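You operate a simulated robot arm through the tools that you are given. There is no shell and no other tool. Be economical: measure what you need, move in short steps, check, and stop when the job is done.

The job below is to be done with a simulated two-armed robot. You get a single attempt, and the scene is never put back.

JOB
Pack both bushes from the orange tray in the green case, latch it and raise the bushes flag.
Fine: shut the lid; one hand holds the case while the other slides the latch to locked.

Only the result counts: the job must be done as asked and must still hold three seconds after the hand-in. Knocking over, shifting, dropping, spilling or breaking anything else fails it. Lids that push on must go on centred and level and be pressed home; caps that screw on are set level and turned clockwise until they are tight.

ROBOT AND FRAMES
Two 7-joint arms with two-finger parallel grippers on one trunk, on a base that drives. Base frame: it is fixed to the floor where the robot stands at the start and does not move with it; the origin is under the middle of the robot, x ahead of it, y to its left, z up. Units: mm, rad, N and s.
The left shoulder is at the start at [70, 163, 1270], the right one opposite. Places, roughly: green case [500, 300, 900]; green case lid [500, 300, 1000]; green case latch [600, 200, 1000]; yellow case latch [500, 500, 600]; spacers flag [600, -100, 1300]; collars flag [600, 800, 1300]; spacers slider [600, -200, 1200]; bushes slider [600, 300, 1200]; collars slider [600, 700, 1200]. Payload 3.43 kg a hand.
Tool frame (each hand has its own): the origin (TCP) lies between the finger pads and is the grasp point; the fingertips stand 34 mm ahead of it; z points along the fingers, y is the line along which they close. Largest opening 128 mm; finger width 24, thickness 12; the body of the gripper, 48 by 130 mm, starts 96 mm behind the TCP.
Orientation is that of the tool frame in the base frame, as [roll, pitch, yaw] about the fixed x, y, z axes, in that order (R = Rz(yaw) Ry(pitch) Rx(roll)). With the fingers straight down and closing along the base's y, the tool's x points along the base's -x, its y along +y and its z along -z.

CONTROLS
- The arms move only by the tool arm_command. It takes "left_steps", "right_steps" or both (then of equal length, played together; a hand with none holds still); each is text: rows parted by semicolons, each of 7 numbers parted by spaces: the shift along the base's x, y, z in m, then the turn, a rotation vector about the base's x, y, z in degrees, then the opening, from 0 (shut) to 1 (fully open). In form: x y z rx ry rz grip; .... A call has 1 to 8 rows; each row shifts and turns the commanded pose from where the row before left it. Each row takes 0.2 s and may step no farther than 50 mm and 0.15 rad from the row before; otherwise, or with a gripper value out of range, the whole call is refused. Where a pose cannot be reached the arm comes as near as it can. A force on the tool above 40 N (or 10 N above the force at the start of the call, whichever is more), or a blocked arm, ends the call early, and 0.2 s more pass. Each finger travels about 153 mm/s and halts on what it meets, pressing with about 42 N; the grip force reading is that of the motor and also rises with nothing between the fingers. The clock runs only during rows and for 0.2 s after the last one: add rows that do not move to give the fingers time. It gives the time, the measured TCP pose, the force on the tool (base axes), the opening and the grip force at its end, in the units of the frame above (readings bear some noise).
- Cameras (640 x 400 px; columns grow to the right, rows downward): "scene" is now at [134.9, 22, 1493.9]; the picture's right is [0.23, -0.97, 0.00], its down [-0.59, -0.14, -0.79] and it looks along [0.77, 0.19, -0.61] (base axes); focal length 214 px, centre (320, 200). "left" rides on the left gripper at [-36, 0, -98] in its tool frame; the picture's right is [0.00, -1.00, 0.00], its down [0.97, 0.00, -0.24] and it looks along [0.24, 0.00, 0.97] (tool axes); focal length 218 px, centre (320, 200). "right" rides on the right gripper at [-36, 0, -98] in its tool frame; the picture's right is [0.00, -1.00, 0.00], its down [0.97, 0.00, -0.24] and it looks along [0.24, 0.00, 0.97] (tool axes); focal length 218 px, centre (320, 200). There is no depth. A picture from a camera that has moved, and an enlarged one, comes with that camera's place and axes in the base frame and with its lens.
- capture(camera): a new picture of that camera. The clock stands still meanwhile.
- slide_trunk(by): slides the trunk up (or, below 0, down) by that many mm; the arms and the scene camera ride with it, the base frame stays. It gives what a move gives, with no picture.
- drive_base(legs): drives the robot by 1 to 6 legs, each [ahead, left, turn to the left] in mm, mm and rad, along the robot's own axes; the way and the turn of a leg run together, so that a leg with both is an arc; at most 1500 mm and 3.142 rad a leg. The arms and the cameras ride along, it lands a little off, and it stops where it bumps. It gives what a move gives.
- aim_head(pan, tilt): turns the head with the scene camera to pan (to the left, within 1.501 rad either way) and tilt (down, from -0.506 to 1.204), counted from straight ahead of the robot. It gives what a move gives.
- close_up(camera, box): a new picture of the part [left, top, right, bottom] of that camera's present view, enlarged. The clock stands still meanwhile.
- close_job(): hands the job in; it is judged then, once.

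Work in short steps. Places have to be worked out from the pictures, the camera data and where the tool is seen: move nearer, look again, correct. Check each grasp and each placing, and mend what went wrong. You have 120 turns and 92 pictures in all, those below and enlarged ones among them. Open the grippers and draw the arms clear of the work before you hand the job in, unless the task says otherwise; then end with one line.

The tools are called after "Request:" as a command line: name --argument value ..., lists and objects as JSON in quotes. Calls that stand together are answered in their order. arm_command: Moves the arms, as the interface text tells. Its arguments: {"type":"object","properties":{"left_steps":{"type":"string"},"right_steps":{"type":"string"}},"required":[]} The other tools are called the same way: slide_trunk (by) slides the trunk up or down; drive_base (legs) drives the base; aim_head (pan, tilt) turns the head that bears the scene camera; capture (camera) takes a picture; close_up (camera, box) takes an enlarged picture of a part of a camera's view; close_job () hands the job in.

At the start:

```text
time_s: 0.0
left_position: [377.0, 360.2, 1426.2]
left_ee_rot: [-3.141, 0.001, 3.141]
left_ft_force: [0.8, -0.1, -0.5]
left_gripper_width: 128.0
left_grip_force: 0.0
right_position: [440.3, 24.2, 1397.6]
right_ee_rot: [-3.14, 0.0, 3.141]
right_ft_force: [0.5, -0.3, -0.8]
right_gripper_width: 128.1
right_grip_force: 0.1
trunk travel left (down, up): [-750.0, 190.0]
robot x, y, heading: [-0.5, -1.3, 0.003]
head pan, tilt: [0.236, 0.653]
```

scene: 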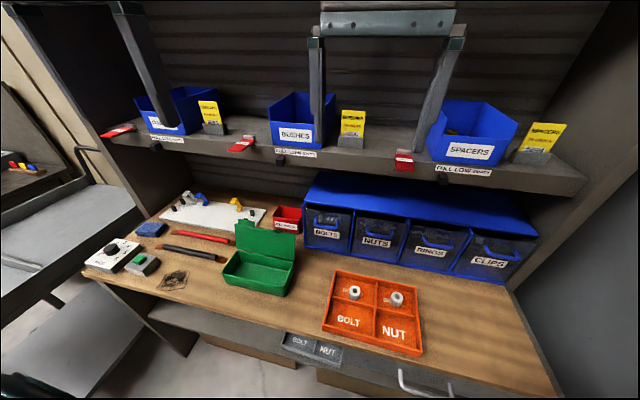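
right: 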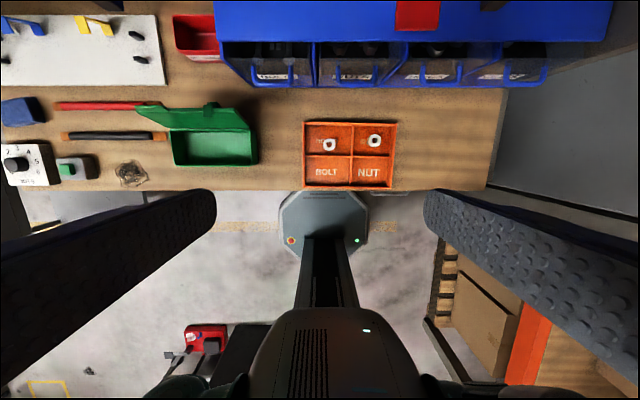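
left: 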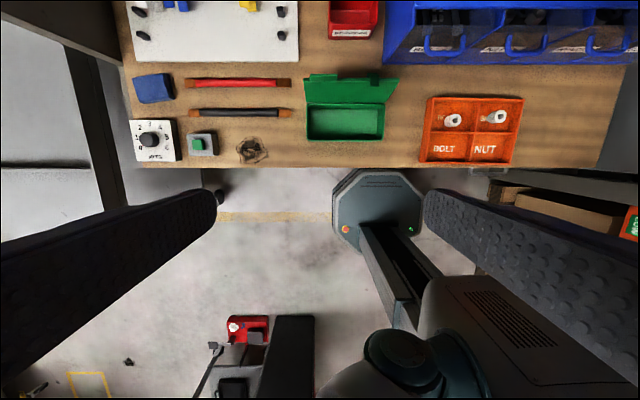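

I start by enlarging the main items: case, tray and the bushes flag area.

Request:
close_up --camera "scene" --box '[200, 200, 440, 360]'

Request:
close_up --camera "scene" --box '[210, 80, 450, 230]'

Request:
close_up --camera "left" --box '[280, 60, 540, 180]'

```text
2.50 times, centred on (320, 280) of scene
camera zoom: at [134.9, 22.0, 1493.9], right [0.23, -0.97, 0.0], down [-0.59, -0.14, -0.79], along [0.77, 0.19, -0.61], focal length 536 px, centre (320, 0)
```

zoom: 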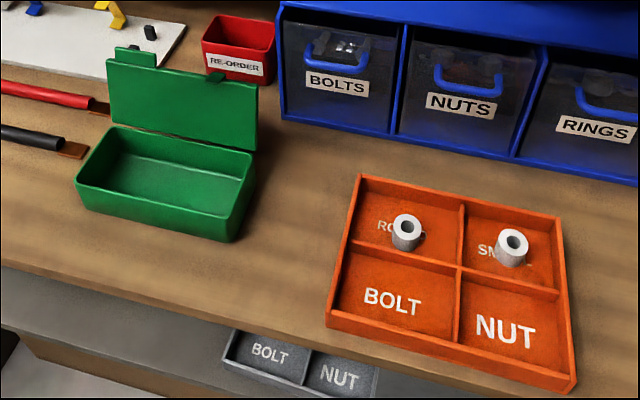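

```text
2.67 times, centred on (330, 155) of scene
camera zoom: at [134.9, 22.0, 1493.9], right [0.23, -0.97, 0.0], down [-0.59, -0.14, -0.79], along [0.77, 0.19, -0.61], focal length 572 px, centre (293, 320)
```

zoom: 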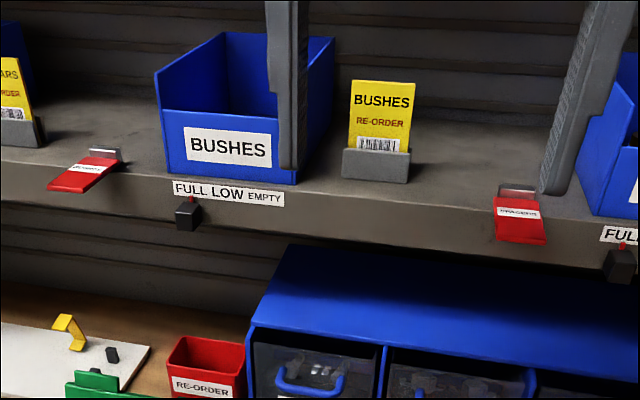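

```text
2.46 times, centred on (410, 120) of left
camera zoom: at [414.8, 359.3, 1525.5], right [0.0, -1.0, 0.0], down [-0.97, 0.0, 0.24], along [-0.24, 0.0, -0.97], focal length 537 px, centre (98, 397)
```

zoom: 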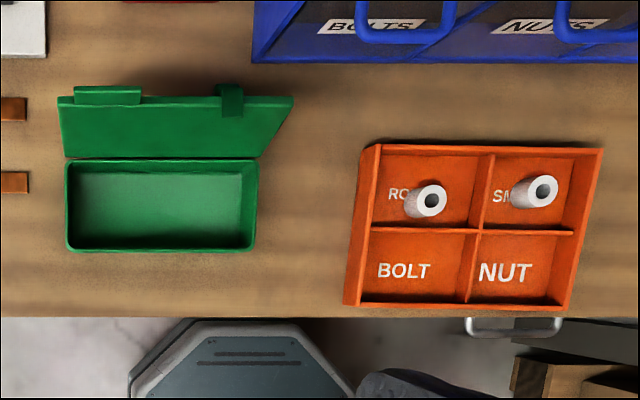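

The bench seems to be at z≈880, with the case near x 475, y 293. I enlarge the flag, case and bushes further.

Request:
close_up --camera "scene" --box '[220, 130, 300, 180]'

Request:
close_up --camera "scene" --box '[215, 210, 311, 300]'

Request:
close_up --camera "right" --box '[130, 90, 420, 200]'

```text
8.00 times, centred on (260, 155) of scene
camera zoom: at [134.9, 22.0, 1493.9], right [0.23, -0.97, 0.0], down [-0.59, -0.14, -0.79], along [0.77, 0.19, -0.61], focal length 1716 px, centre (800, 560)
```

zoom: 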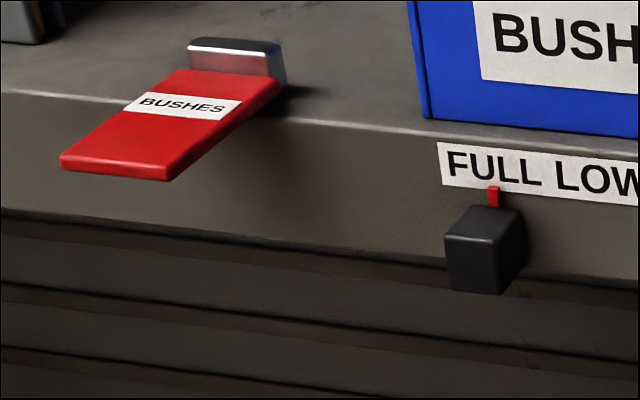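

```text
4.44 times, centred on (263, 255) of scene
camera zoom: at [134.9, 22.0, 1493.9], right [0.23, -0.97, 0.0], down [-0.59, -0.14, -0.79], along [0.77, 0.19, -0.61], focal length 953 px, centre (573, -44)
```

zoom: 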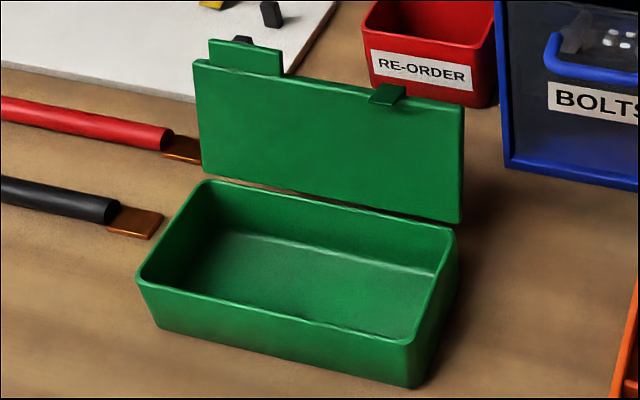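

```text
2.21 times, centred on (275, 145) of right
camera zoom: at [478.2, 24.5, 1495.4], right [0.0, -1.0, 0.0], down [-0.97, 0.0, 0.24], along [-0.24, 0.0, -0.97], focal length 482 px, centre (419, 321)
```

zoom: 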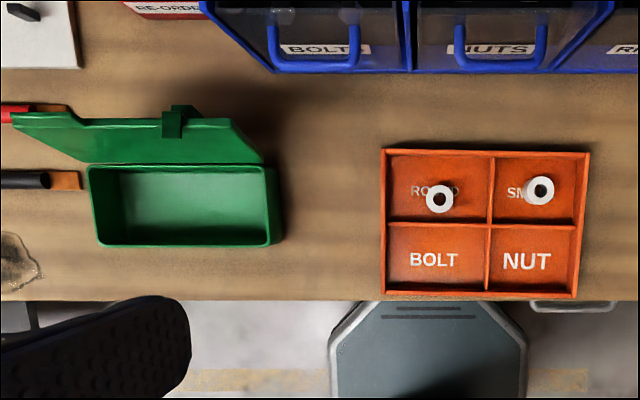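

Triangulating gives bush 1 top ≈ (482, 0, 910), bush 2 ≈ (491, -116, 914), and the bushes flag lying from x≈540 to 613 at y≈327, z≈1279. I lower the right hand over bush 1.

Request:
arm_command --right_steps "0 -0.003 -0.045 0 0 0 0.62; 0 -0.003 -0.045 0 0 0 0.62; 0 -0.003 -0.045 0 0 0 0.62; 0 -0.003 -0.045 0 0 0 0.62; 0 -0.003 -0.045 0 0 0 0.62; 0.02 -0.003 -0.045 0 0 0 0.62; 0.022 -0.006 -0.04 0 0 0 0.62; 0 0 0 0 0 0 0.62"

Request:
capture --camera "right"

Request:
capture --camera "scene"

```text
time_s: 1.8
left_position: [376.3, 359.7, 1426.6]
left_ee_rot: [-3.141, 0.0, 3.141]
left_ft_force: [0.3, 0.0, -0.7]
left_gripper_width: 128.1
left_grip_force: 0.0
right_position: [481.2, -0.0, 1087.3]
right_ee_rot: [-3.142, 0.0, -3.141]
right_ft_force: [0.3, 0.5, 0.1]
right_gripper_width: 79.3
right_grip_force: 0.1
trunk travel left (down, up): [-750.0, 190.0]
robot x, y, heading: [-0.5, 6.4, 0.0]
head pan, tilt: [0.236, 0.653]
```

```text
82 pictures are left
camera right: at [518.8, 0.2, 1186.0], right [0.0, -1.0, 0.0], down [-0.97, 0.0, 0.24], along [-0.24, 0.0, -0.97], focal length 218 px, centre (320, 200)
```

right: 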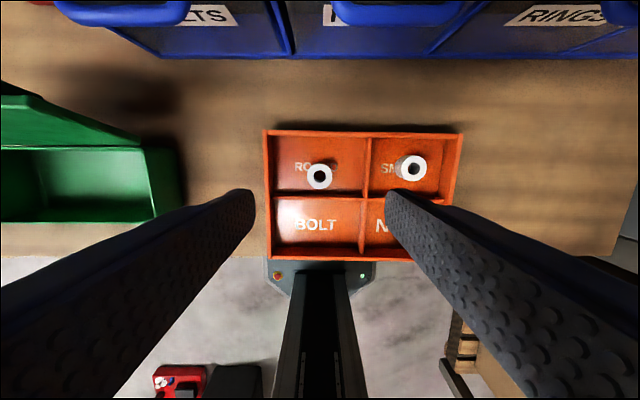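

```text
81 pictures are left
camera scene: at [134.1, 22.4, 1494.0], right [0.23, -0.97, 0.0], down [-0.59, -0.14, -0.79], along [0.77, 0.19, -0.61], focal length 214 px, centre (320, 200)
```

scene: 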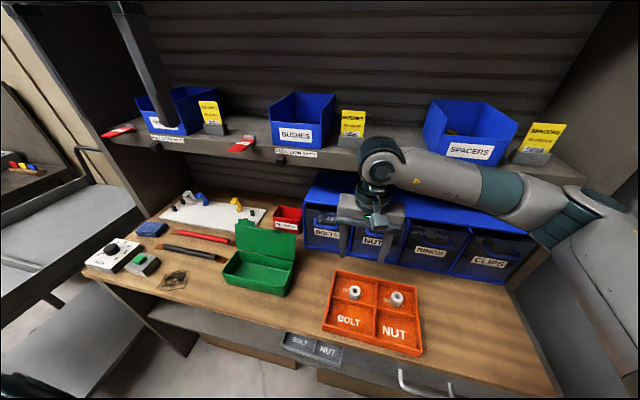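

The hand is centred over bush 1. I zoom to gauge the bush height and tray floor.

Request:
close_up --camera "right" --box '[256, 120, 476, 270]'

```text
2.67 times, centred on (366, 195) of right
camera zoom: at [518.8, 0.2, 1186.0], right [0.0, -1.0, 0.0], down [-0.97, 0.0, 0.24], along [-0.24, 0.0, -0.97], focal length 582 px, centre (197, 213)
```

zoom: 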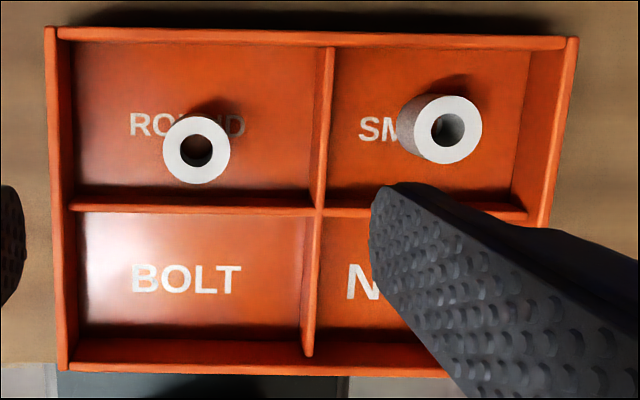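

Bush height is about 22 mm, with the tray floor near z≈889. I descend to TCP z≈929 and check before closing.

Request:
arm_command --right_steps "0 0.0005 -0.045 0 0 0 0.62; 0 0 -0.045 0 0 0 0.62; 0 0 -0.04 0 0 0 0.62; 0 0 -0.028 0 0 0 0.62; 0 0 0 0 0 0 0.62"

Request:
capture --camera "right"

```text
time_s: 3.0
left_position: [377.8, 359.5, 1427.4]
left_ee_rot: [-3.141, 0.0, 3.141]
left_ft_force: [-0.7, 0.0, -1.1]
left_gripper_width: 128.0
left_grip_force: 0.0
right_position: [482.0, -0.1, 928.8]
right_ee_rot: [-3.141, -0.001, -3.142]
right_ft_force: [0.3, 0.0, 0.3]
right_gripper_width: 79.3
right_grip_force: 0.1
trunk travel left (down, up): [-750.0, 190.0]
robot x, y, heading: [4.2, 1.7, -0.001]
head pan, tilt: [0.236, 0.653]
```

```text
79 pictures are left
camera right: at [520.5, 0.4, 1027.1], right [0.0, -1.0, 0.0], down [-0.97, 0.0, 0.24], along [-0.24, 0.0, -0.97], focal length 218 px, centre (320, 200)
```

right: 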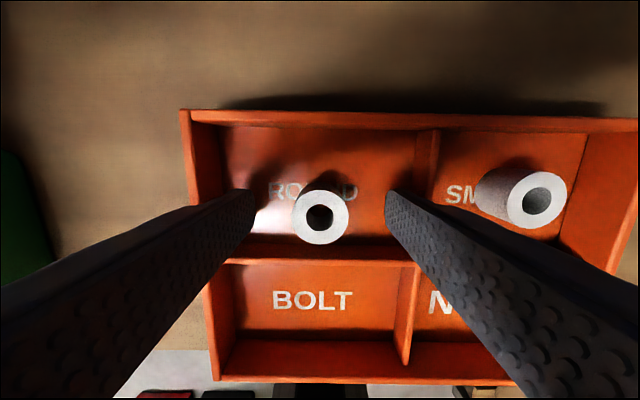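

Centred. I go 5 mm lower and close on bush 1.

Request:
arm_command --right_steps "-0.001 0 -0.005 0 0 0 0.62; 0 0 0 0 0 0 0.4; 0 0 0 0 0 0 0.15; 0 0 0 0 0 0 0.15; 0 0 0 0 0 0 0.15"

Request:
capture --camera "right"

```text
time_s: 4.2
left_position: [377.0, 358.7, 1427.3]
left_ee_rot: [3.141, -0.001, -3.139]
left_ft_force: [0.4, -0.6, 0.0]
left_gripper_width: 128.0
left_grip_force: 0.1
right_position: [482.7, 1.1, 923.9]
right_ee_rot: [3.14, 0.0, -3.141]
right_ft_force: [0.0, 0.0, -0.3]
right_gripper_width: 28.2
right_grip_force: 42.0
trunk travel left (down, up): [-750.0, 190.0]
robot x, y, heading: [2.7, -4.2, -0.002]
head pan, tilt: [0.236, 0.653]
```

```text
78 pictures are left
camera right: at [519.6, 0.6, 1022.2], right [0.0, -1.0, 0.0], down [-0.97, 0.0, 0.24], along [-0.24, 0.0, -0.97], focal length 218 px, centre (320, 200)
```

right: 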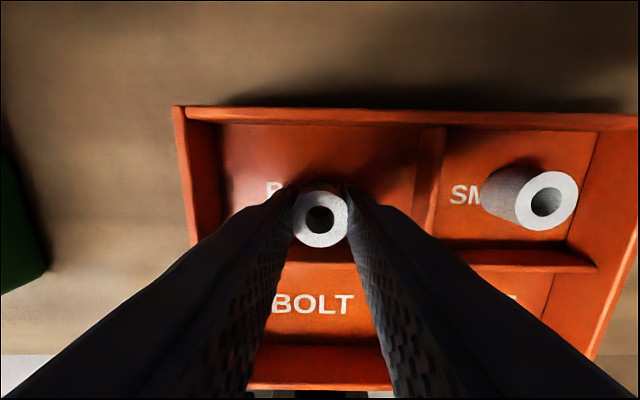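

Bush 1 is gripped (28 mm). I lift it and swing the left hand outward meanwhile.

Request:
arm_command --right_steps "0 0 0.02 0 0 0 0.15; 0 0 0.045 0 0 0 0.15; 0 0 0.045 0 0 0 0.15; -0.005 0 0.04 0 0 0 0.15; -0.005 0.03 0.01 0 0 0 0.15; 0 0.045 0 0 0 0 0.15" --left_steps "0 0.03 0 0 0 0 1; 0 0.03 0 0 0 0 1; 0 0.03 0 0 0 0 1; 0 0.03 0 0 0 0 1; 0 0.03 0 0 0 0 1; 0 0.03 0 0 0 0 1"

Request:
capture --camera "right"

```text
time_s: 5.6
left_position: [377.0, 543.3, 1425.0]
left_ee_rot: [-3.138, -0.001, 3.141]
left_ft_force: [0.3, 0.6, -0.8]
left_gripper_width: 127.8
left_grip_force: 0.0
right_position: [471.2, 78.3, 1084.1]
right_ee_rot: [-3.14, 0.0, 3.141]
right_ft_force: [0.8, 0.4, -0.5]
right_gripper_width: 28.5
right_grip_force: 41.7
trunk travel left (down, up): [-750.0, 190.0]
robot x, y, heading: [1.0, -0.8, -0.001]
head pan, tilt: [0.236, 0.653]
```

```text
77 pictures are left
camera right: at [508.8, 79.0, 1182.1], right [0.0, -1.0, 0.0], down [-0.97, 0.0, 0.24], along [-0.24, 0.0, -0.97], focal length 218 px, centre (320, 200)
```

right: 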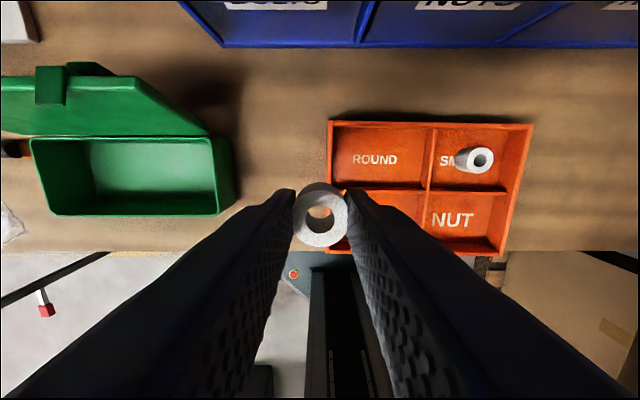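

Held well. I carry on to over the case, at y≈318.

Request:
arm_command --right_steps "0 0.04 0 0 0 0 0.15; 0 0.04 0 0 0 0 0.15; 0 0.04 0 0 0 0 0.15; 0 0.04 0 0 0 0 0.15; 0 0.04 0 0 0 0 0.15; 0 0.04 0 0 0 0 0.15; 0 0 0 0 0 0 0.15"

Request:
capture --camera "right"

Request:
capture --camera "scene"

```text
time_s: 7.2
left_position: [377.6, 537.6, 1426.7]
left_ee_rot: [-3.141, 0.001, -3.14]
left_ft_force: [-0.5, -1.6, -0.3]
left_gripper_width: 128.1
left_grip_force: 0.2
right_position: [472.1, 296.5, 1083.5]
right_ee_rot: [3.141, 0.001, 3.141]
right_ft_force: [-0.4, 0.0, -0.4]
right_gripper_width: 28.6
right_grip_force: 42.0
right hand out of reach, approached as far as the arm can: row 6
trunk travel left (down, up): [-750.0, 190.0]
robot x, y, heading: [2.9, -0.2, -0.005]
head pan, tilt: [0.236, 0.653]
```

```text
76 pictures are left
camera right: at [510.3, 296.1, 1182.2], right [0.0, -1.0, 0.0], down [-0.97, 0.0, 0.24], along [-0.24, 0.0, -0.97], focal length 218 px, centre (320, 200)
```

right: 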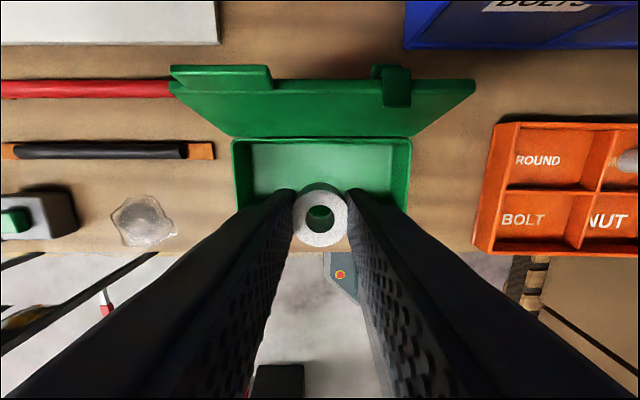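

```text
75 pictures are left
camera scene: at [135.5, 20.9, 1493.9], right [0.23, -0.97, 0.0], down [-0.59, -0.14, -0.79], along [0.77, 0.19, -0.61], focal length 214 px, centre (320, 200)
```

scene: 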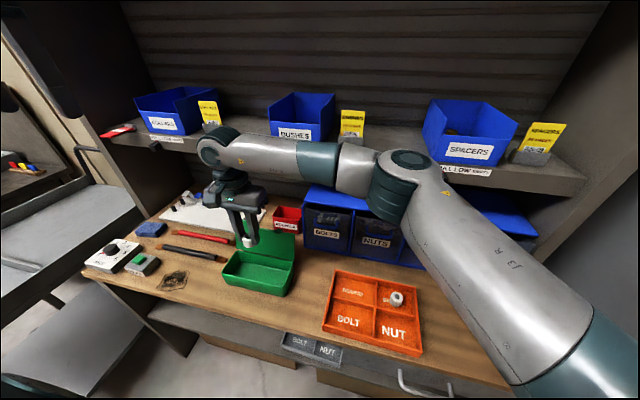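

At the reach limit y≈296, which is mid-case; I'll place bush 1 there and bush 2 further right. Lowering gently.

Request:
arm_command --right_steps "0 -0.02 -0.04 0 0 0 0.15; 0 0 -0.04 0 0 0 0.15; 0 0 -0.03 0 0 0 0.15; 0 0 -0.02 0 0 0 0.15; 0 0 0 0 0 0 0.15"

Request:
capture --camera "right"

```text
time_s: 8.4
left_position: [377.8, 539.6, 1425.9]
left_ee_rot: [-3.142, 0.001, 3.141]
left_ft_force: [-0.2, -0.6, -0.3]
left_gripper_width: 127.9
left_grip_force: 0.1
right_position: [471.4, 276.2, 954.4]
right_ee_rot: [3.141, 0.0, 3.14]
right_ft_force: [-0.6, -0.6, -1.3]
right_gripper_width: 28.2
right_grip_force: 42.0
trunk travel left (down, up): [-750.0, 190.0]
robot x, y, heading: [0.5, -3.3, 0.002]
head pan, tilt: [0.236, 0.653]
```

```text
74 pictures are left
camera right: at [509.2, 276.2, 1051.3], right [0.0, -1.0, 0.0], down [-0.97, 0.0, 0.24], along [-0.24, 0.0, -0.97], focal length 218 px, centre (320, 200)
```

right: 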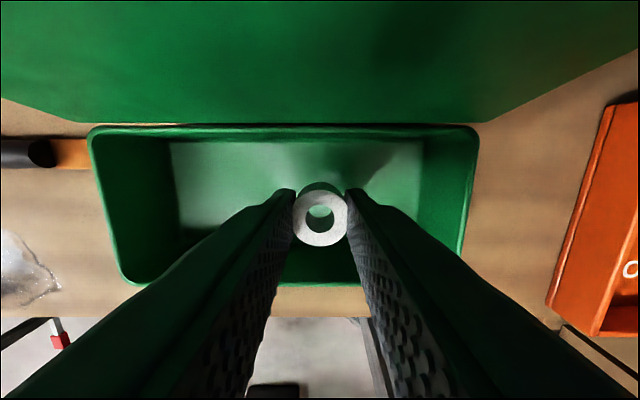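

The case rim is at z≈931 and the floor at ≈888. I shift to y≈292 and lower to just above the floor.

Request:
arm_command --right_steps "0 0.018 0 0 0 0 0.15; 0 0 -0.02 0 0 0 0.15; 0 0 -0.007 0 0 0 0.15; 0 0 0 0 0 0 0.15"

Request:
capture --camera "right"

```text
time_s: 9.4
left_position: [376.9, 540.4, 1425.9]
left_ee_rot: [3.141, 0.0, -3.141]
left_ft_force: [-0.1, 0.1, -0.1]
left_gripper_width: 128.3
left_grip_force: 0.0
right_position: [471.6, 294.3, 927.3]
right_ee_rot: [-3.14, 0.001, -3.141]
right_ft_force: [0.6, 0.1, 0.5]
right_gripper_width: 27.9
right_grip_force: 42.2
trunk travel left (down, up): [-750.0, 190.0]
robot x, y, heading: [-3.8, 1.7, -0.001]
head pan, tilt: [0.236, 0.653]
```

```text
73 pictures are left
camera right: at [508.9, 294.6, 1025.7], right [0.0, -1.0, 0.0], down [-0.97, 0.0, 0.24], along [-0.24, 0.0, -0.97], focal length 218 px, centre (320, 200)
```

right: 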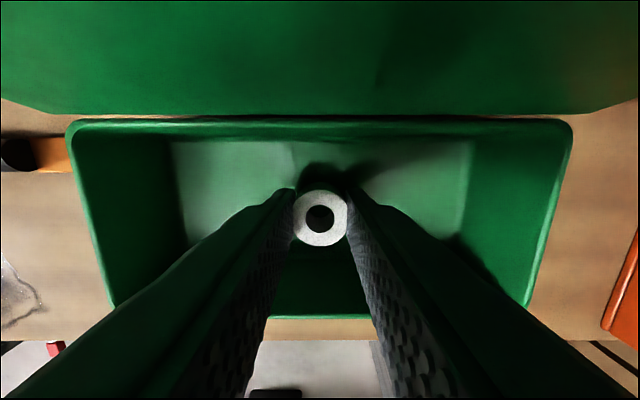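

Reach is better down here; I shift a further 15 mm, lower slightly until contact, then open.

Request:
arm_command --right_steps "0 0.015 0 0 0 0 0.15; 0 0 -0.003 0 0 0 0.15; 0 0 -0.002 0 0 0 0.15"

```text
time_s: 10.2
left_position: [377.4, 539.0, 1426.7]
left_ee_rot: [-3.141, 0.001, -3.14]
left_ft_force: [0.0, -0.1, 0.0]
left_gripper_width: 128.1
left_grip_force: 0.1
right_position: [471.1, 295.7, 922.5]
right_ee_rot: [3.141, 0.0, -3.141]
right_ft_force: [0.6, 0.6, -1.0]
right_gripper_width: 28.2
right_grip_force: 41.3
right hand out of reach, approached as far as the arm can: row 1
trunk travel left (down, up): [-750.0, 190.0]
robot x, y, heading: [2.5, -0.0, 0.002]
head pan, tilt: [0.236, 0.653]
```

No floor contact yet; I lower in 2 mm steps.

Request:
arm_command --right_steps "0 -0.015 -0.002 0 0 0 0.15; 0 0 -0.002 0 0 0 0.15; 0 0 0 0 0 0 0.15"

```text
time_s: 11.0
left_position: [375.6, 538.0, 1427.9]
left_ee_rot: [-3.141, 0.004, 3.14]
left_ft_force: [-0.1, -0.1, 0.1]
left_gripper_width: 127.9
left_grip_force: 0.2
right_position: [471.0, 279.2, 921.8]
right_ee_rot: [3.139, 0.003, -3.141]
right_ft_force: [2.8, 4.7, 28.0]
right_gripper_width: 29.3
right_grip_force: 42.1
trunk travel left (down, up): [-750.0, 190.0]
robot x, y, heading: [-3.3, 1.1, -0.0]
head pan, tilt: [0.236, 0.653]
```

Floor contact at ≈921 but y fell back to 279. I raise 3 mm, shift back to y≈295, lower and release.

Request:
arm_command --right_steps "0 0 0.005 0 0 0 0.15; 0 0.015 0 0 0 0 0.15; 0 0 -0.003 0 0 0 0.15; 0 0 0 0 0 0 0.3; 0 0 0 0 0 0 0.4; 0 0 0 0 0 0 0.4"

Request:
capture --camera "right"

```text
time_s: 12.4
left_position: [377.9, 539.8, 1427.3]
left_ee_rot: [-3.141, -0.001, -3.141]
left_ft_force: [-0.5, -0.2, 0.1]
left_gripper_width: 127.7
left_grip_force: 0.2
right_position: [471.4, 293.1, 921.1]
right_ee_rot: [3.14, 0.001, -3.142]
right_ft_force: [-0.2, -0.4, 0.8]
right_gripper_width: 51.3
right_grip_force: 0.1
trunk travel left (down, up): [-750.0, 190.0]
robot x, y, heading: [5.3, -2.3, 0.002]
head pan, tilt: [0.236, 0.653]
```

```text
72 pictures are left
camera right: at [508.7, 294.2, 1019.3], right [0.0, -1.0, 0.0], down [-0.97, 0.0, 0.24], along [-0.24, 0.0, -0.97], focal length 218 px, centre (320, 200)
```

right: 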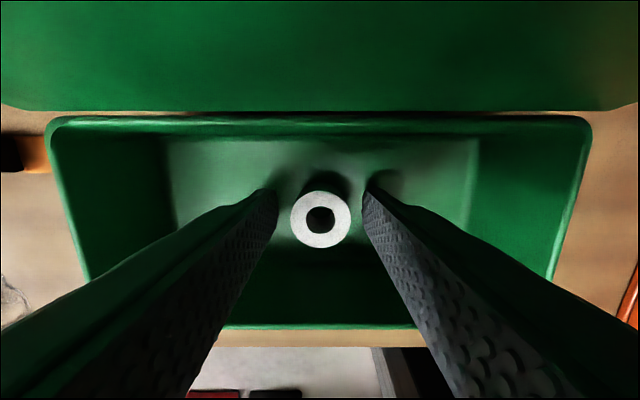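

Bush 1 stands in the case. I lift out and go back towards bush 2.

Request:
arm_command --right_steps "0 0 0.04 0 0 0 0.4; -0.005 0 0.04 0 0 0 0.4; 0 -0.01 0.04 0 0 0 0.4; 0 -0.03 0.03 0 0 0 0.4; 0 -0.048 0 0 0 0 0.5; 0 -0.048 0 0 0 0 0.62; 0 -0.048 0 0 0 0 0.62; 0 -0.048 0 0 0 0 0.62"

Request:
arm_command --right_steps "0.005 -0.048 0 0 0 0 0.62; 0.005 -0.048 0 0 0 0 0.62; 0.005 -0.048 0 0 0 0 0.62; 0.01 -0.033 -0.01 0 0 0 0.62; 0 0 -0.04 0 0 0 0.62; 0 0 0 0 0 0 0.62"

Request:
capture --camera "right"

```text
time_s: 14.2
left_position: [377.7, 536.9, 1426.8]
left_ee_rot: [3.141, 0.001, 3.141]
left_ft_force: [-0.5, -1.0, 0.1]
left_gripper_width: 128.1
left_grip_force: 0.0
right_position: [465.5, 59.2, 1070.2]
right_ee_rot: [-3.142, -0.001, 3.141]
right_ft_force: [0.5, -1.2, -0.5]
right_gripper_width: 79.5
right_grip_force: 0.1
trunk travel left (down, up): [-750.0, 190.0]
robot x, y, heading: [4.3, 0.8, -0.0]
head pan, tilt: [0.236, 0.653]
```

```text
time_s: 15.6
left_position: [376.9, 540.7, 1427.1]
left_ee_rot: [-3.141, -0.001, 3.141]
left_ft_force: [-0.6, -0.2, 0.6]
left_gripper_width: 127.9
left_grip_force: 0.0
right_position: [489.8, -116.5, 1022.9]
right_ee_rot: [-3.141, 0.0, 3.141]
right_ft_force: [-0.6, 0.2, 0.6]
right_gripper_width: 79.5
right_grip_force: 0.1
trunk travel left (down, up): [-750.0, 190.0]
robot x, y, heading: [-0.8, -1.1, 0.003]
head pan, tilt: [0.236, 0.653]
```

```text
71 pictures are left
camera right: at [528.0, -115.2, 1120.9], right [0.0, -1.0, 0.0], down [-0.97, 0.0, 0.24], along [-0.24, 0.0, -0.97], focal length 218 px, centre (320, 200)
```

right: 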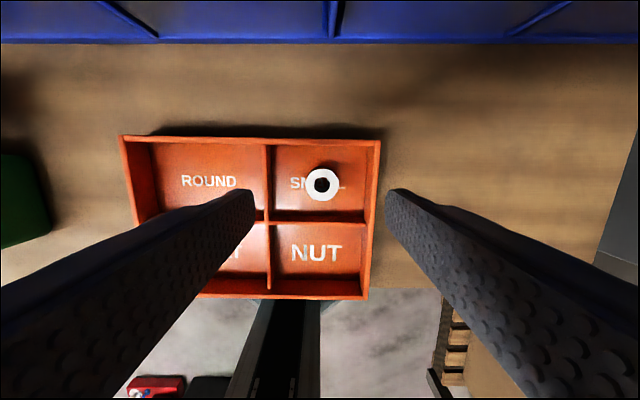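

Bush 2 is at ≈(493, -117). Its compartment is narrower, so I set the opening to 60 mm and descend.

Request:
arm_command --right_steps "0.003 -0.001 -0.02 0 0 0 0.47; 0 0 -0.04 0 0 0 0.47; 0 0 -0.03 0 0 0 0.47; 0 0 -0.008 0 0 0 0.47; 0 0 0 0 0 0 0.47"

Request:
capture --camera "right"

```text
time_s: 16.8
left_position: [377.3, 539.2, 1426.8]
left_ee_rot: [3.141, 0.001, 3.141]
left_ft_force: [-0.2, 0.2, -0.9]
left_gripper_width: 127.9
left_grip_force: 0.1
right_position: [492.2, -116.4, 923.6]
right_ee_rot: [3.141, 0.001, -3.141]
right_ft_force: [0.7, -0.2, -0.3]
right_gripper_width: 60.3
right_grip_force: 0.0
trunk travel left (down, up): [-750.0, 190.0]
robot x, y, heading: [0.4, 1.1, 0.004]
head pan, tilt: [0.236, 0.653]
```

```text
70 pictures are left
camera right: at [530.8, -116.0, 1021.6], right [0.0, -1.0, 0.0], down [-0.97, 0.0, 0.24], along [-0.24, 0.0, -0.97], focal length 218 px, centre (320, 200)
```

right: 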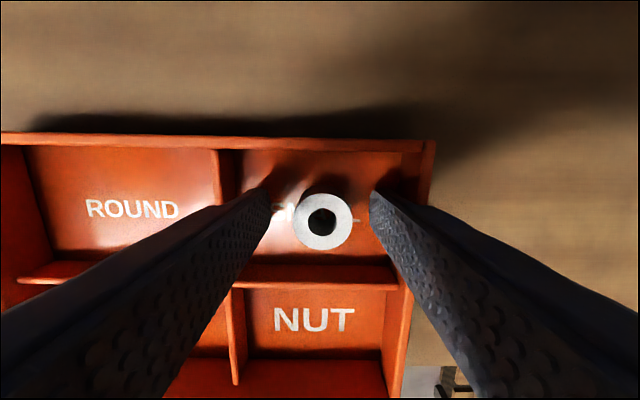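

Good alignment; I close and lift a little to verify.

Request:
arm_command --right_steps "0 -0.001 0 0 0 0 0.3; 0 0 0 0 0 0 0.15; 0 0 0 0 0 0 0.15; 0 0 0 0 0 0 0.15; 0 0 0.02 0 0 0 0.15; 0 0 0.045 0 0 0 0.15; 0 0 0.045 0 0 0 0.15; -0.005 0.01 0.04 0 0 0 0.15"

Request:
arm_command --right_steps "-0.005 0.048 0 0 0 0 0.15; -0.005 0.048 0 0 0 0 0.15; -0.005 0.048 0 0 0 0 0.15; 0 0.048 0 0 0 0 0.15; 0 0.048 0 0 0 0 0.15; 0 0.048 0 0 0 0 0.15; 0 0.048 0 0 0 0 0.15; 0 0 0 0 0 0 0.15"

Request:
capture --camera "right"

```text
time_s: 18.6
left_position: [377.7, 540.8, 1426.1]
left_ee_rot: [-3.139, 0.0, -3.141]
left_ft_force: [-0.4, 0.4, 0.2]
left_gripper_width: 128.1
left_grip_force: 0.1
right_position: [488.5, -107.0, 1071.1]
right_ee_rot: [-3.141, -0.002, -3.141]
right_ft_force: [-0.6, -0.1, -0.5]
right_gripper_width: 28.1
right_grip_force: 42.4
trunk travel left (down, up): [-750.0, 190.0]
robot x, y, heading: [-4.1, -1.9, 0.004]
head pan, tilt: [0.236, 0.653]
```

```text
time_s: 20.4
left_position: [377.7, 538.3, 1426.3]
left_ee_rot: [3.139, 0.0, 3.141]
left_ft_force: [-0.2, -0.6, -0.9]
left_gripper_width: 127.9
left_grip_force: 0.0
right_position: [472.6, 226.4, 1072.3]
right_ee_rot: [3.141, 0.001, 3.141]
right_ft_force: [-0.4, 0.2, -0.1]
right_gripper_width: 29.7
right_grip_force: 41.9
trunk travel left (down, up): [-750.0, 190.0]
robot x, y, heading: [1.7, -1.7, 0.002]
head pan, tilt: [0.236, 0.653]
```

```text
69 pictures are left
camera right: at [511.1, 227.4, 1170.9], right [0.0, -1.0, 0.0], down [-0.97, 0.0, 0.24], along [-0.24, 0.0, -0.97], focal length 218 px, centre (320, 200)
```

right: 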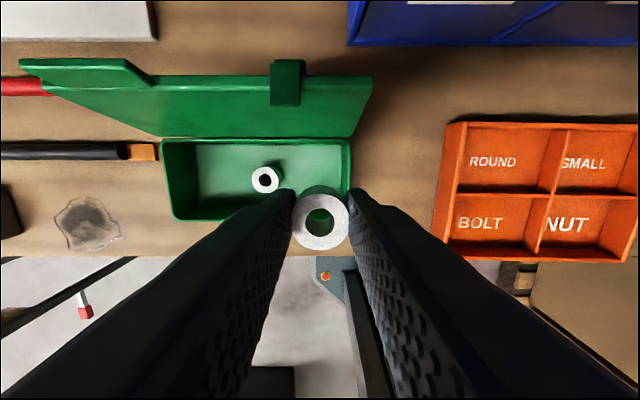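

Bush 2 held; I set it at y≈237 beside bush 1 (y≈290) and lower.

Request:
arm_command --right_steps "0 0.0105 -0.03 0 0 0 0.15; 0 0 -0.045 0 0 0 0.15; 0 0 -0.04 0 0 0 0.15; 0 0 -0.03 0 0 0 0.15; 0 0 0 0 0 0 0.15"

Request:
capture --camera "right"

```text
time_s: 21.6
left_position: [377.2, 539.1, 1425.5]
left_ee_rot: [-3.141, -0.001, -3.14]
left_ft_force: [-0.1, -0.8, -0.5]
left_gripper_width: 128.2
left_grip_force: 0.0
right_position: [473.8, 238.0, 927.2]
right_ee_rot: [3.141, 0.002, 3.141]
right_ft_force: [-0.3, -0.4, 0.0]
right_gripper_width: 29.7
right_grip_force: 42.3
trunk travel left (down, up): [-750.0, 190.0]
robot x, y, heading: [0.1, 1.0, 0.001]
head pan, tilt: [0.236, 0.653]
```

```text
68 pictures are left
camera right: at [511.8, 238.5, 1025.4], right [0.0, -1.0, 0.0], down [-0.97, 0.0, 0.24], along [-0.24, 0.0, -0.97], focal length 218 px, centre (320, 200)
```

right: 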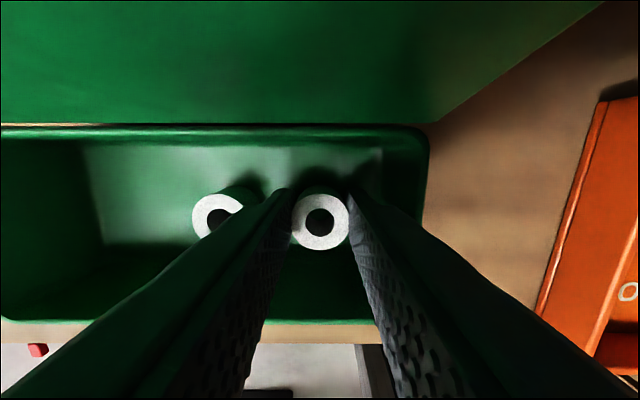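

Good spacing. I lower the last 5 mm and open slightly.

Request:
arm_command --right_steps "0 0 -0.003 0 0 0 0.15; 0 0 -0.002 0 0 0 0.15; 0 0 0 0 0 0 0.27; 0 0 0 0 0 0 0.3; 0 0 0 0 0 0 0.3"

Request:
capture --camera "right"

```text
time_s: 22.8
left_position: [377.6, 539.6, 1425.3]
left_ee_rot: [3.141, -0.001, 3.14]
left_ft_force: [0.0, 0.5, 0.3]
left_gripper_width: 128.0
left_grip_force: 0.0
right_position: [474.8, 238.7, 923.1]
right_ee_rot: [-3.141, 0.0, -3.141]
right_ft_force: [-0.6, 0.9, -0.4]
right_gripper_width: 38.2
right_grip_force: 0.0
trunk travel left (down, up): [-750.0, 190.0]
robot x, y, heading: [-0.4, 2.0, 0.002]
head pan, tilt: [0.236, 0.653]
```

```text
67 pictures are left
camera right: at [511.6, 239.0, 1021.0], right [0.0, -1.0, 0.0], down [-0.97, 0.0, 0.24], along [-0.24, 0.0, -0.97], focal length 218 px, centre (320, 200)
```

right: 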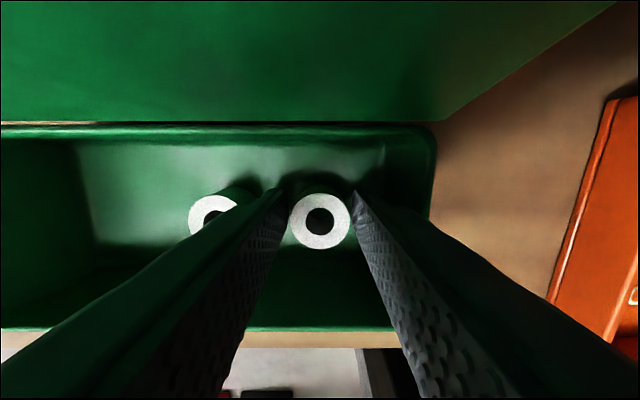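

Both bushes are in the case. I raise the right hand and move it aside to look at the case and lid.

Request:
arm_command --right_steps "0 0 0.04 0 0 0 0.3; 0 0 0.04 0 0 0 0.3; -0.005 -0.01 0.04 0 0 0 0.3; -0.01 -0.03 0.03 0 0 0 0.3; -0.01 -0.048 0 0 0 0 0.3; -0.02 -0.04 0 0 0 0 0.3; -0.02 -0.04 0 0 0 0 0.3; -0.02 -0.04 0 0 0 0 0.3"

Request:
close_up --camera "scene" --box '[205, 210, 325, 305]'

Request:
capture --camera "right"

```text
time_s: 24.6
left_position: [377.5, 537.2, 1427.2]
left_ee_rot: [3.141, 0.0, 3.141]
left_ft_force: [-1.2, 0.5, -0.9]
left_gripper_width: 127.9
left_grip_force: 0.0
right_position: [389.0, 27.7, 1073.0]
right_ee_rot: [3.141, 0.0, -3.141]
right_ft_force: [0.0, -0.9, 0.1]
right_gripper_width: 38.4
right_grip_force: 0.1
trunk travel left (down, up): [-750.0, 190.0]
robot x, y, heading: [-4.3, 1.9, -0.001]
head pan, tilt: [0.236, 0.653]
```

```text
4.21 times, centred on (265, 258) of scene
camera zoom: at [134.8, 19.5, 1494.0], right [0.23, -0.97, 0.0], down [-0.59, -0.14, -0.79], along [0.77, 0.19, -0.61], focal length 903 px, centre (552, -42)
```

zoom: 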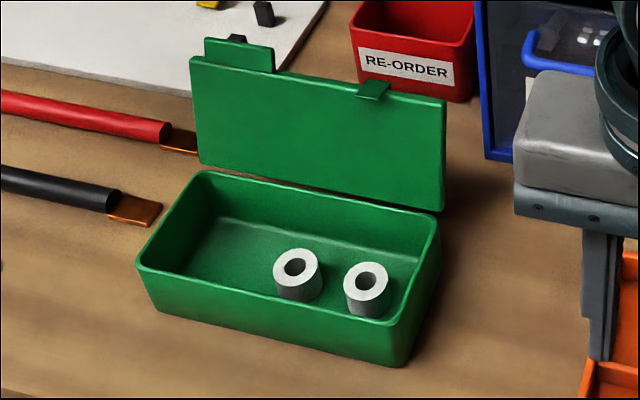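

```text
65 pictures are left
camera right: at [426.6, 27.1, 1170.7], right [0.0, -1.0, 0.0], down [-0.97, 0.0, 0.24], along [-0.24, 0.0, -0.97], focal length 218 px, centre (320, 200)
```

right: 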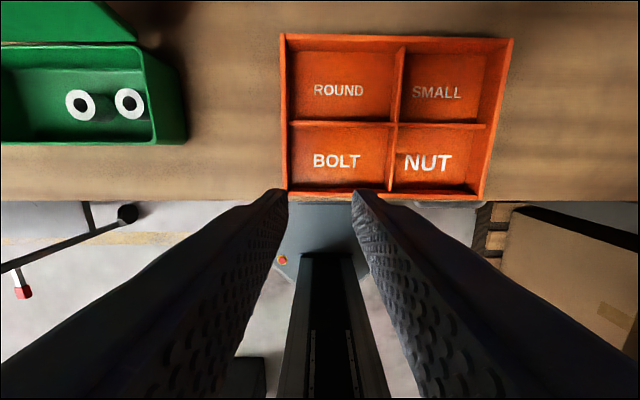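

I bring the left hand in front of and above the lid, tilting it 40° forward, to grip the lid's tab by its sides.

Request:
arm_command --left_steps "0 -0.03 -0.035 0 -8 0 0.8; 0 -0.03 -0.035 0 -8 0 0.8; 0 -0.03 -0.035 0 -8 0 0.8; 0 -0.03 -0.035 0 -8 0 0.8; 0 -0.03 -0.035 0 -8 0 0.8; 0.02 -0.02 -0.03 0 0 0 0.8; 0.02 0 -0.03 0 0 0 0.8; 0 0 0 0 0 0 0.8"

Request:
capture --camera "left"

Request:
capture --camera "scene"

```text
time_s: 26.4
left_position: [452.4, 400.5, 1224.6]
left_ee_rot: [-3.14, 0.696, -3.141]
left_ft_force: [-0.5, 0.2, 0.2]
left_gripper_width: 102.3
left_grip_force: 0.0
left hand out of reach, approached as far as the arm can: row 5, 6
right_position: [389.0, 29.7, 1071.4]
right_ee_rot: [-3.142, 0.0, 3.141]
right_ft_force: [-0.8, -0.5, -0.5]
right_gripper_width: 38.2
right_grip_force: 0.1
trunk travel left (down, up): [-750.0, 190.0]
robot x, y, heading: [2.8, 1.2, 0.001]
head pan, tilt: [0.236, 0.653]
```

```text
64 pictures are left
camera left: at [417.8, 401.2, 1322.7], right [0.0, -1.0, 0.0], down [-0.9, 0.0, -0.44], along [0.44, 0.0, -0.9], focal length 218 px, centre (320, 200)
```

left: 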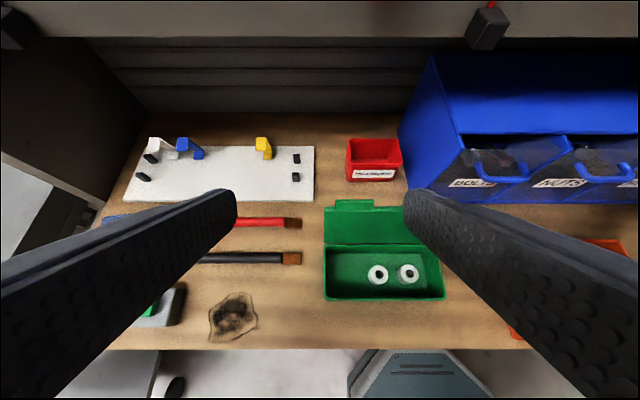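

```text
63 pictures are left
camera scene: at [134.8, 22.9, 1493.9], right [0.23, -0.97, 0.0], down [-0.59, -0.14, -0.79], along [0.77, 0.19, -0.61], focal length 214 px, centre (320, 200)
```

scene: 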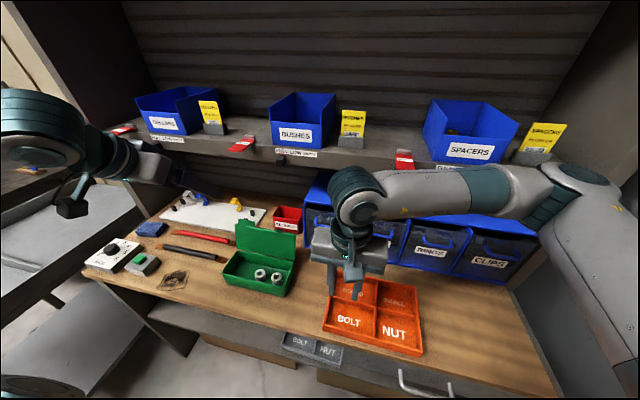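

The tab triangulates to ≈(548, 355, 1035), about 50 mm wide. I move to a pre-grip point in line with it.

Request:
arm_command --left_steps "0.007 -0.015 -0.03 0 0 0 0.8; 0.01 -0.015 -0.033 0 0 0 0.8; 0.01 -0.015 -0.033 0 0 0 0.8; 0.01 0 -0.03 0 0 0 0.8; 0 0 0 0 0 0 0.8"

Request:
capture --camera "left"

```text
time_s: 27.6
left_position: [512.1, 368.6, 1106.6]
left_ee_rot: [-3.141, 0.7, -3.142]
left_ft_force: [0.5, -0.9, 0.1]
left_gripper_width: 102.5
left_grip_force: 0.0
left hand out of reach, approached as far as the arm can: row 1, 2, 3
right_position: [388.0, 29.4, 1072.6]
right_ee_rot: [3.141, -0.002, -3.141]
right_ft_force: [-0.4, -0.1, -1.6]
right_gripper_width: 38.6
right_grip_force: 0.1
trunk travel left (down, up): [-750.0, 190.0]
robot x, y, heading: [-1.0, -2.5, -0.001]
head pan, tilt: [0.236, 0.653]
```

```text
62 pictures are left
camera left: at [477.0, 368.0, 1205.5], right [0.0, -1.0, 0.0], down [-0.9, 0.0, -0.44], along [0.44, 0.0, -0.9], focal length 218 px, centre (320, 200)
```

left: 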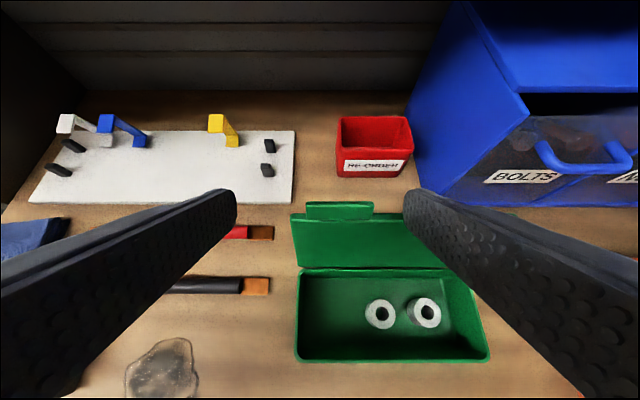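

The lid leans slightly back with its top at ≈(546, 1025) and the tab above that. I'll close the fingers, hook over the lid top at y≈300 and push it forward from behind.

Request:
arm_command --left_steps "0 -0.034 0.0 0 0 0 0.3; 0 -0.034 0.0 0 0 0 0; 0 0 0 0 0 0 0; 0.016 0 -0.02 0 0 0 0; 0.017 0 -0.021 0 0 0 0; 0 0 0 0 0 0 0"

Request:
capture --camera "left"

Request:
close_up --camera "scene" --box '[190, 150, 350, 310]'

```text
time_s: 29.0
left_position: [557.8, 304.0, 1066.5]
left_ee_rot: [-3.14, 0.7, -3.141]
left_ft_force: [-0.2, 0.9, 0.5]
left_gripper_width: 0.3
left_grip_force: 32.9
left hand out of reach, approached as far as the arm can: row 1, 2
right_position: [388.9, 29.0, 1073.1]
right_ee_rot: [-3.141, -0.001, 3.141]
right_ft_force: [0.1, 0.1, 0.3]
right_gripper_width: 38.7
right_grip_force: 0.0
trunk travel left (down, up): [-750.0, 190.0]
robot x, y, heading: [1.6, -2.1, 0.0]
head pan, tilt: [0.236, 0.653]
```

```text
61 pictures are left
camera left: at [524.0, 303.8, 1165.3], right [0.0, -1.0, 0.0], down [-0.9, 0.0, -0.44], along [0.44, 0.0, -0.9], focal length 218 px, centre (320, 200)
```

left: 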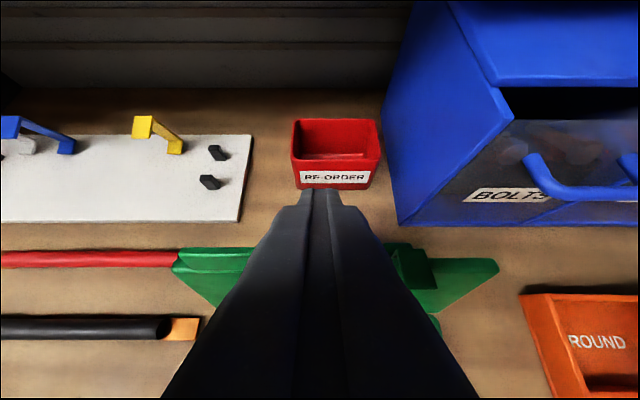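

```text
2.50 times, centred on (270, 230) of scene
camera zoom: at [133.4, 22.7, 1494.0], right [0.23, -0.97, 0.0], down [-0.59, -0.14, -0.79], along [0.77, 0.19, -0.61], focal length 536 px, centre (445, 125)
```

zoom: 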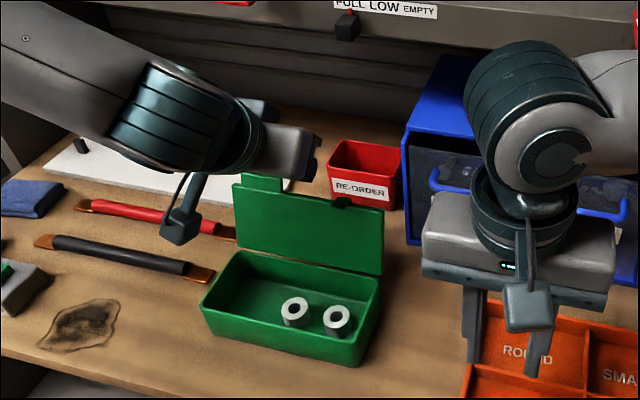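

Fingertips are above and beyond the lid edge. I drop behind the lid by 28 mm.

Request:
arm_command --left_steps "0.006 -0.002 -0.014 0 0 0 0; 0.004 0 -0.014 0 0 0 0; 0 0 0 0 0 0 0"

Request:
capture --camera "left"

Request:
close_up --camera "scene" --box '[220, 190, 320, 290]'

```text
time_s: 29.8
left_position: [569.8, 302.3, 1038.2]
left_ee_rot: [3.142, 0.7, 3.14]
left_ft_force: [0.6, -0.7, -1.0]
left_gripper_width: 0.0
left_grip_force: 32.9
right_position: [389.7, 27.6, 1073.8]
right_ee_rot: [3.142, 0.0, -3.141]
right_ft_force: [0.3, 0.3, 0.0]
right_gripper_width: 38.3
right_grip_force: 0.1
trunk travel left (down, up): [-750.0, 190.0]
robot x, y, heading: [-1.0, -1.3, 0.004]
head pan, tilt: [0.236, 0.653]
```

```text
59 pictures are left
camera left: at [535.3, 301.8, 1137.5], right [0.0, -1.0, 0.0], down [-0.9, 0.0, -0.44], along [0.44, 0.0, -0.9], focal length 218 px, centre (320, 200)
```

left: 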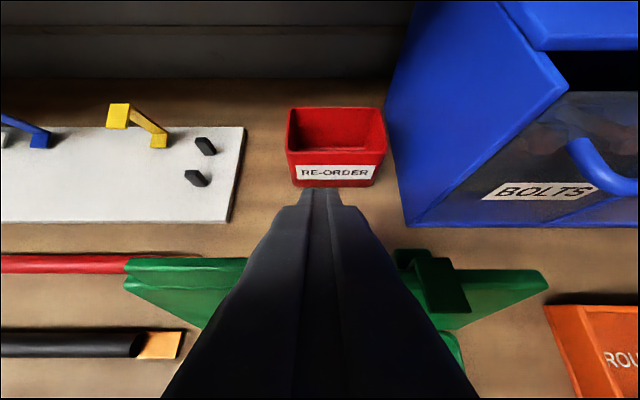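

```text
4.00 times, centred on (270, 240) of scene
camera zoom: at [134.8, 21.8, 1493.9], right [0.23, -0.97, 0.0], down [-0.59, -0.14, -0.79], along [0.77, 0.19, -0.61], focal length 858 px, centre (520, 40)
```

zoom: 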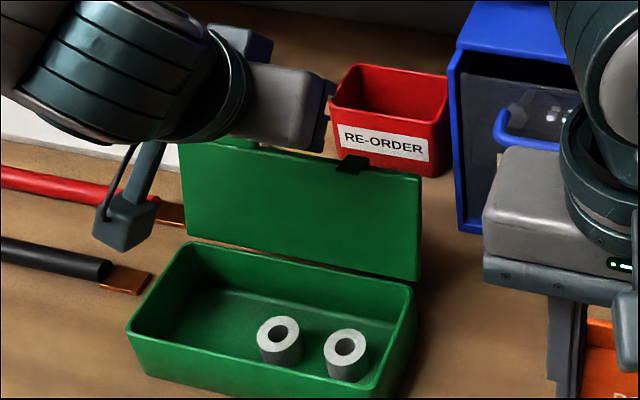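

Fingers are behind the lid. I draw back (−x) to swing it forward.

Request:
arm_command --left_steps "-0.02 0 0 0 0 0 0; -0.02 0 0 0 0 0 0; -0.02 0 0 0 0 0 0; -0.02 0 0 0 0 0 0"

Request:
close_up --camera "scene" --box '[200, 180, 340, 310]'

```text
time_s: 30.8
left_position: [521.3, 306.7, 1034.9]
left_ee_rot: [3.141, 0.696, 3.141]
left_ft_force: [-0.2, -0.5, -0.2]
left_gripper_width: 0.0
left_grip_force: 32.8
left hand out of reach, approached as far as the arm can: row 3, 4
right_position: [390.3, 29.8, 1073.0]
right_ee_rot: [-3.142, 0.001, -3.141]
right_ft_force: [0.2, -0.1, 0.6]
right_gripper_width: 38.3
right_grip_force: 0.1
trunk travel left (down, up): [-750.0, 190.0]
robot x, y, heading: [-2.1, -4.8, 0.002]
head pan, tilt: [0.236, 0.653]
```

```text
3.08 times, centred on (270, 245) of scene
camera zoom: at [134.8, 22.0, 1493.9], right [0.23, -0.97, 0.0], down [-0.59, -0.14, -0.79], along [0.77, 0.19, -0.61], focal length 660 px, centre (474, 62)
```

zoom: 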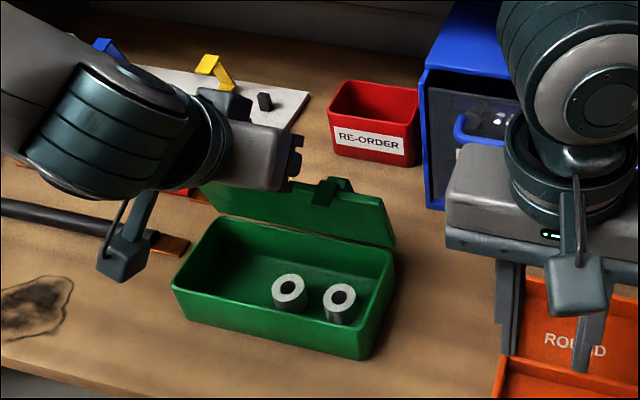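

The lid has passed vertical. I untilt the hand while drawing back, pushing it on.

Request:
arm_command --left_steps "-0.01 0 0 0 8 0 0; -0.01 0 0 0 8 0 0; -0.01 0 0 0 8 0 0; -0.01 0 -0.005 0 8 0 0; -0.01 0 -0.005 0 8 0 0"

Request:
close_up --camera "scene" --box '[200, 180, 340, 310]'

```text
time_s: 32.0
left_position: [472.3, 306.7, 1024.1]
left_ee_rot: [-3.141, -0.003, 3.141]
left_ft_force: [0.5, 0.6, -0.2]
left_gripper_width: 0.0
left_grip_force: 33.0
right_position: [389.6, 29.8, 1071.9]
right_ee_rot: [-3.141, -0.002, 3.141]
right_ft_force: [0.6, -0.3, 1.0]
right_gripper_width: 38.5
right_grip_force: 0.1
trunk travel left (down, up): [-750.0, 190.0]
robot x, y, heading: [1.6, -0.3, -0.002]
head pan, tilt: [0.236, 0.653]
```

```text
3.08 times, centred on (270, 245) of scene
camera zoom: at [136.1, 23.0, 1493.8], right [0.23, -0.97, 0.0], down [-0.59, -0.14, -0.79], along [0.77, 0.19, -0.61], focal length 660 px, centre (474, 62)
```

zoom: 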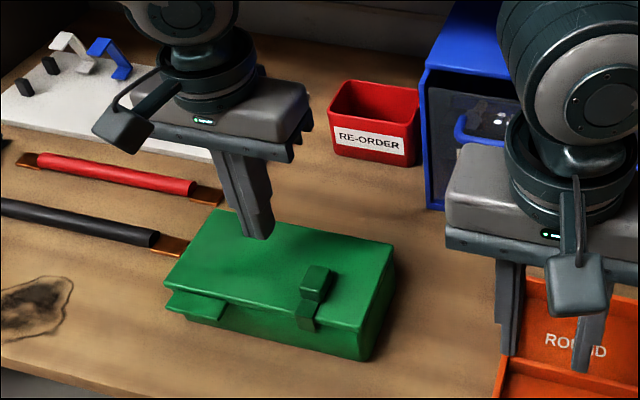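

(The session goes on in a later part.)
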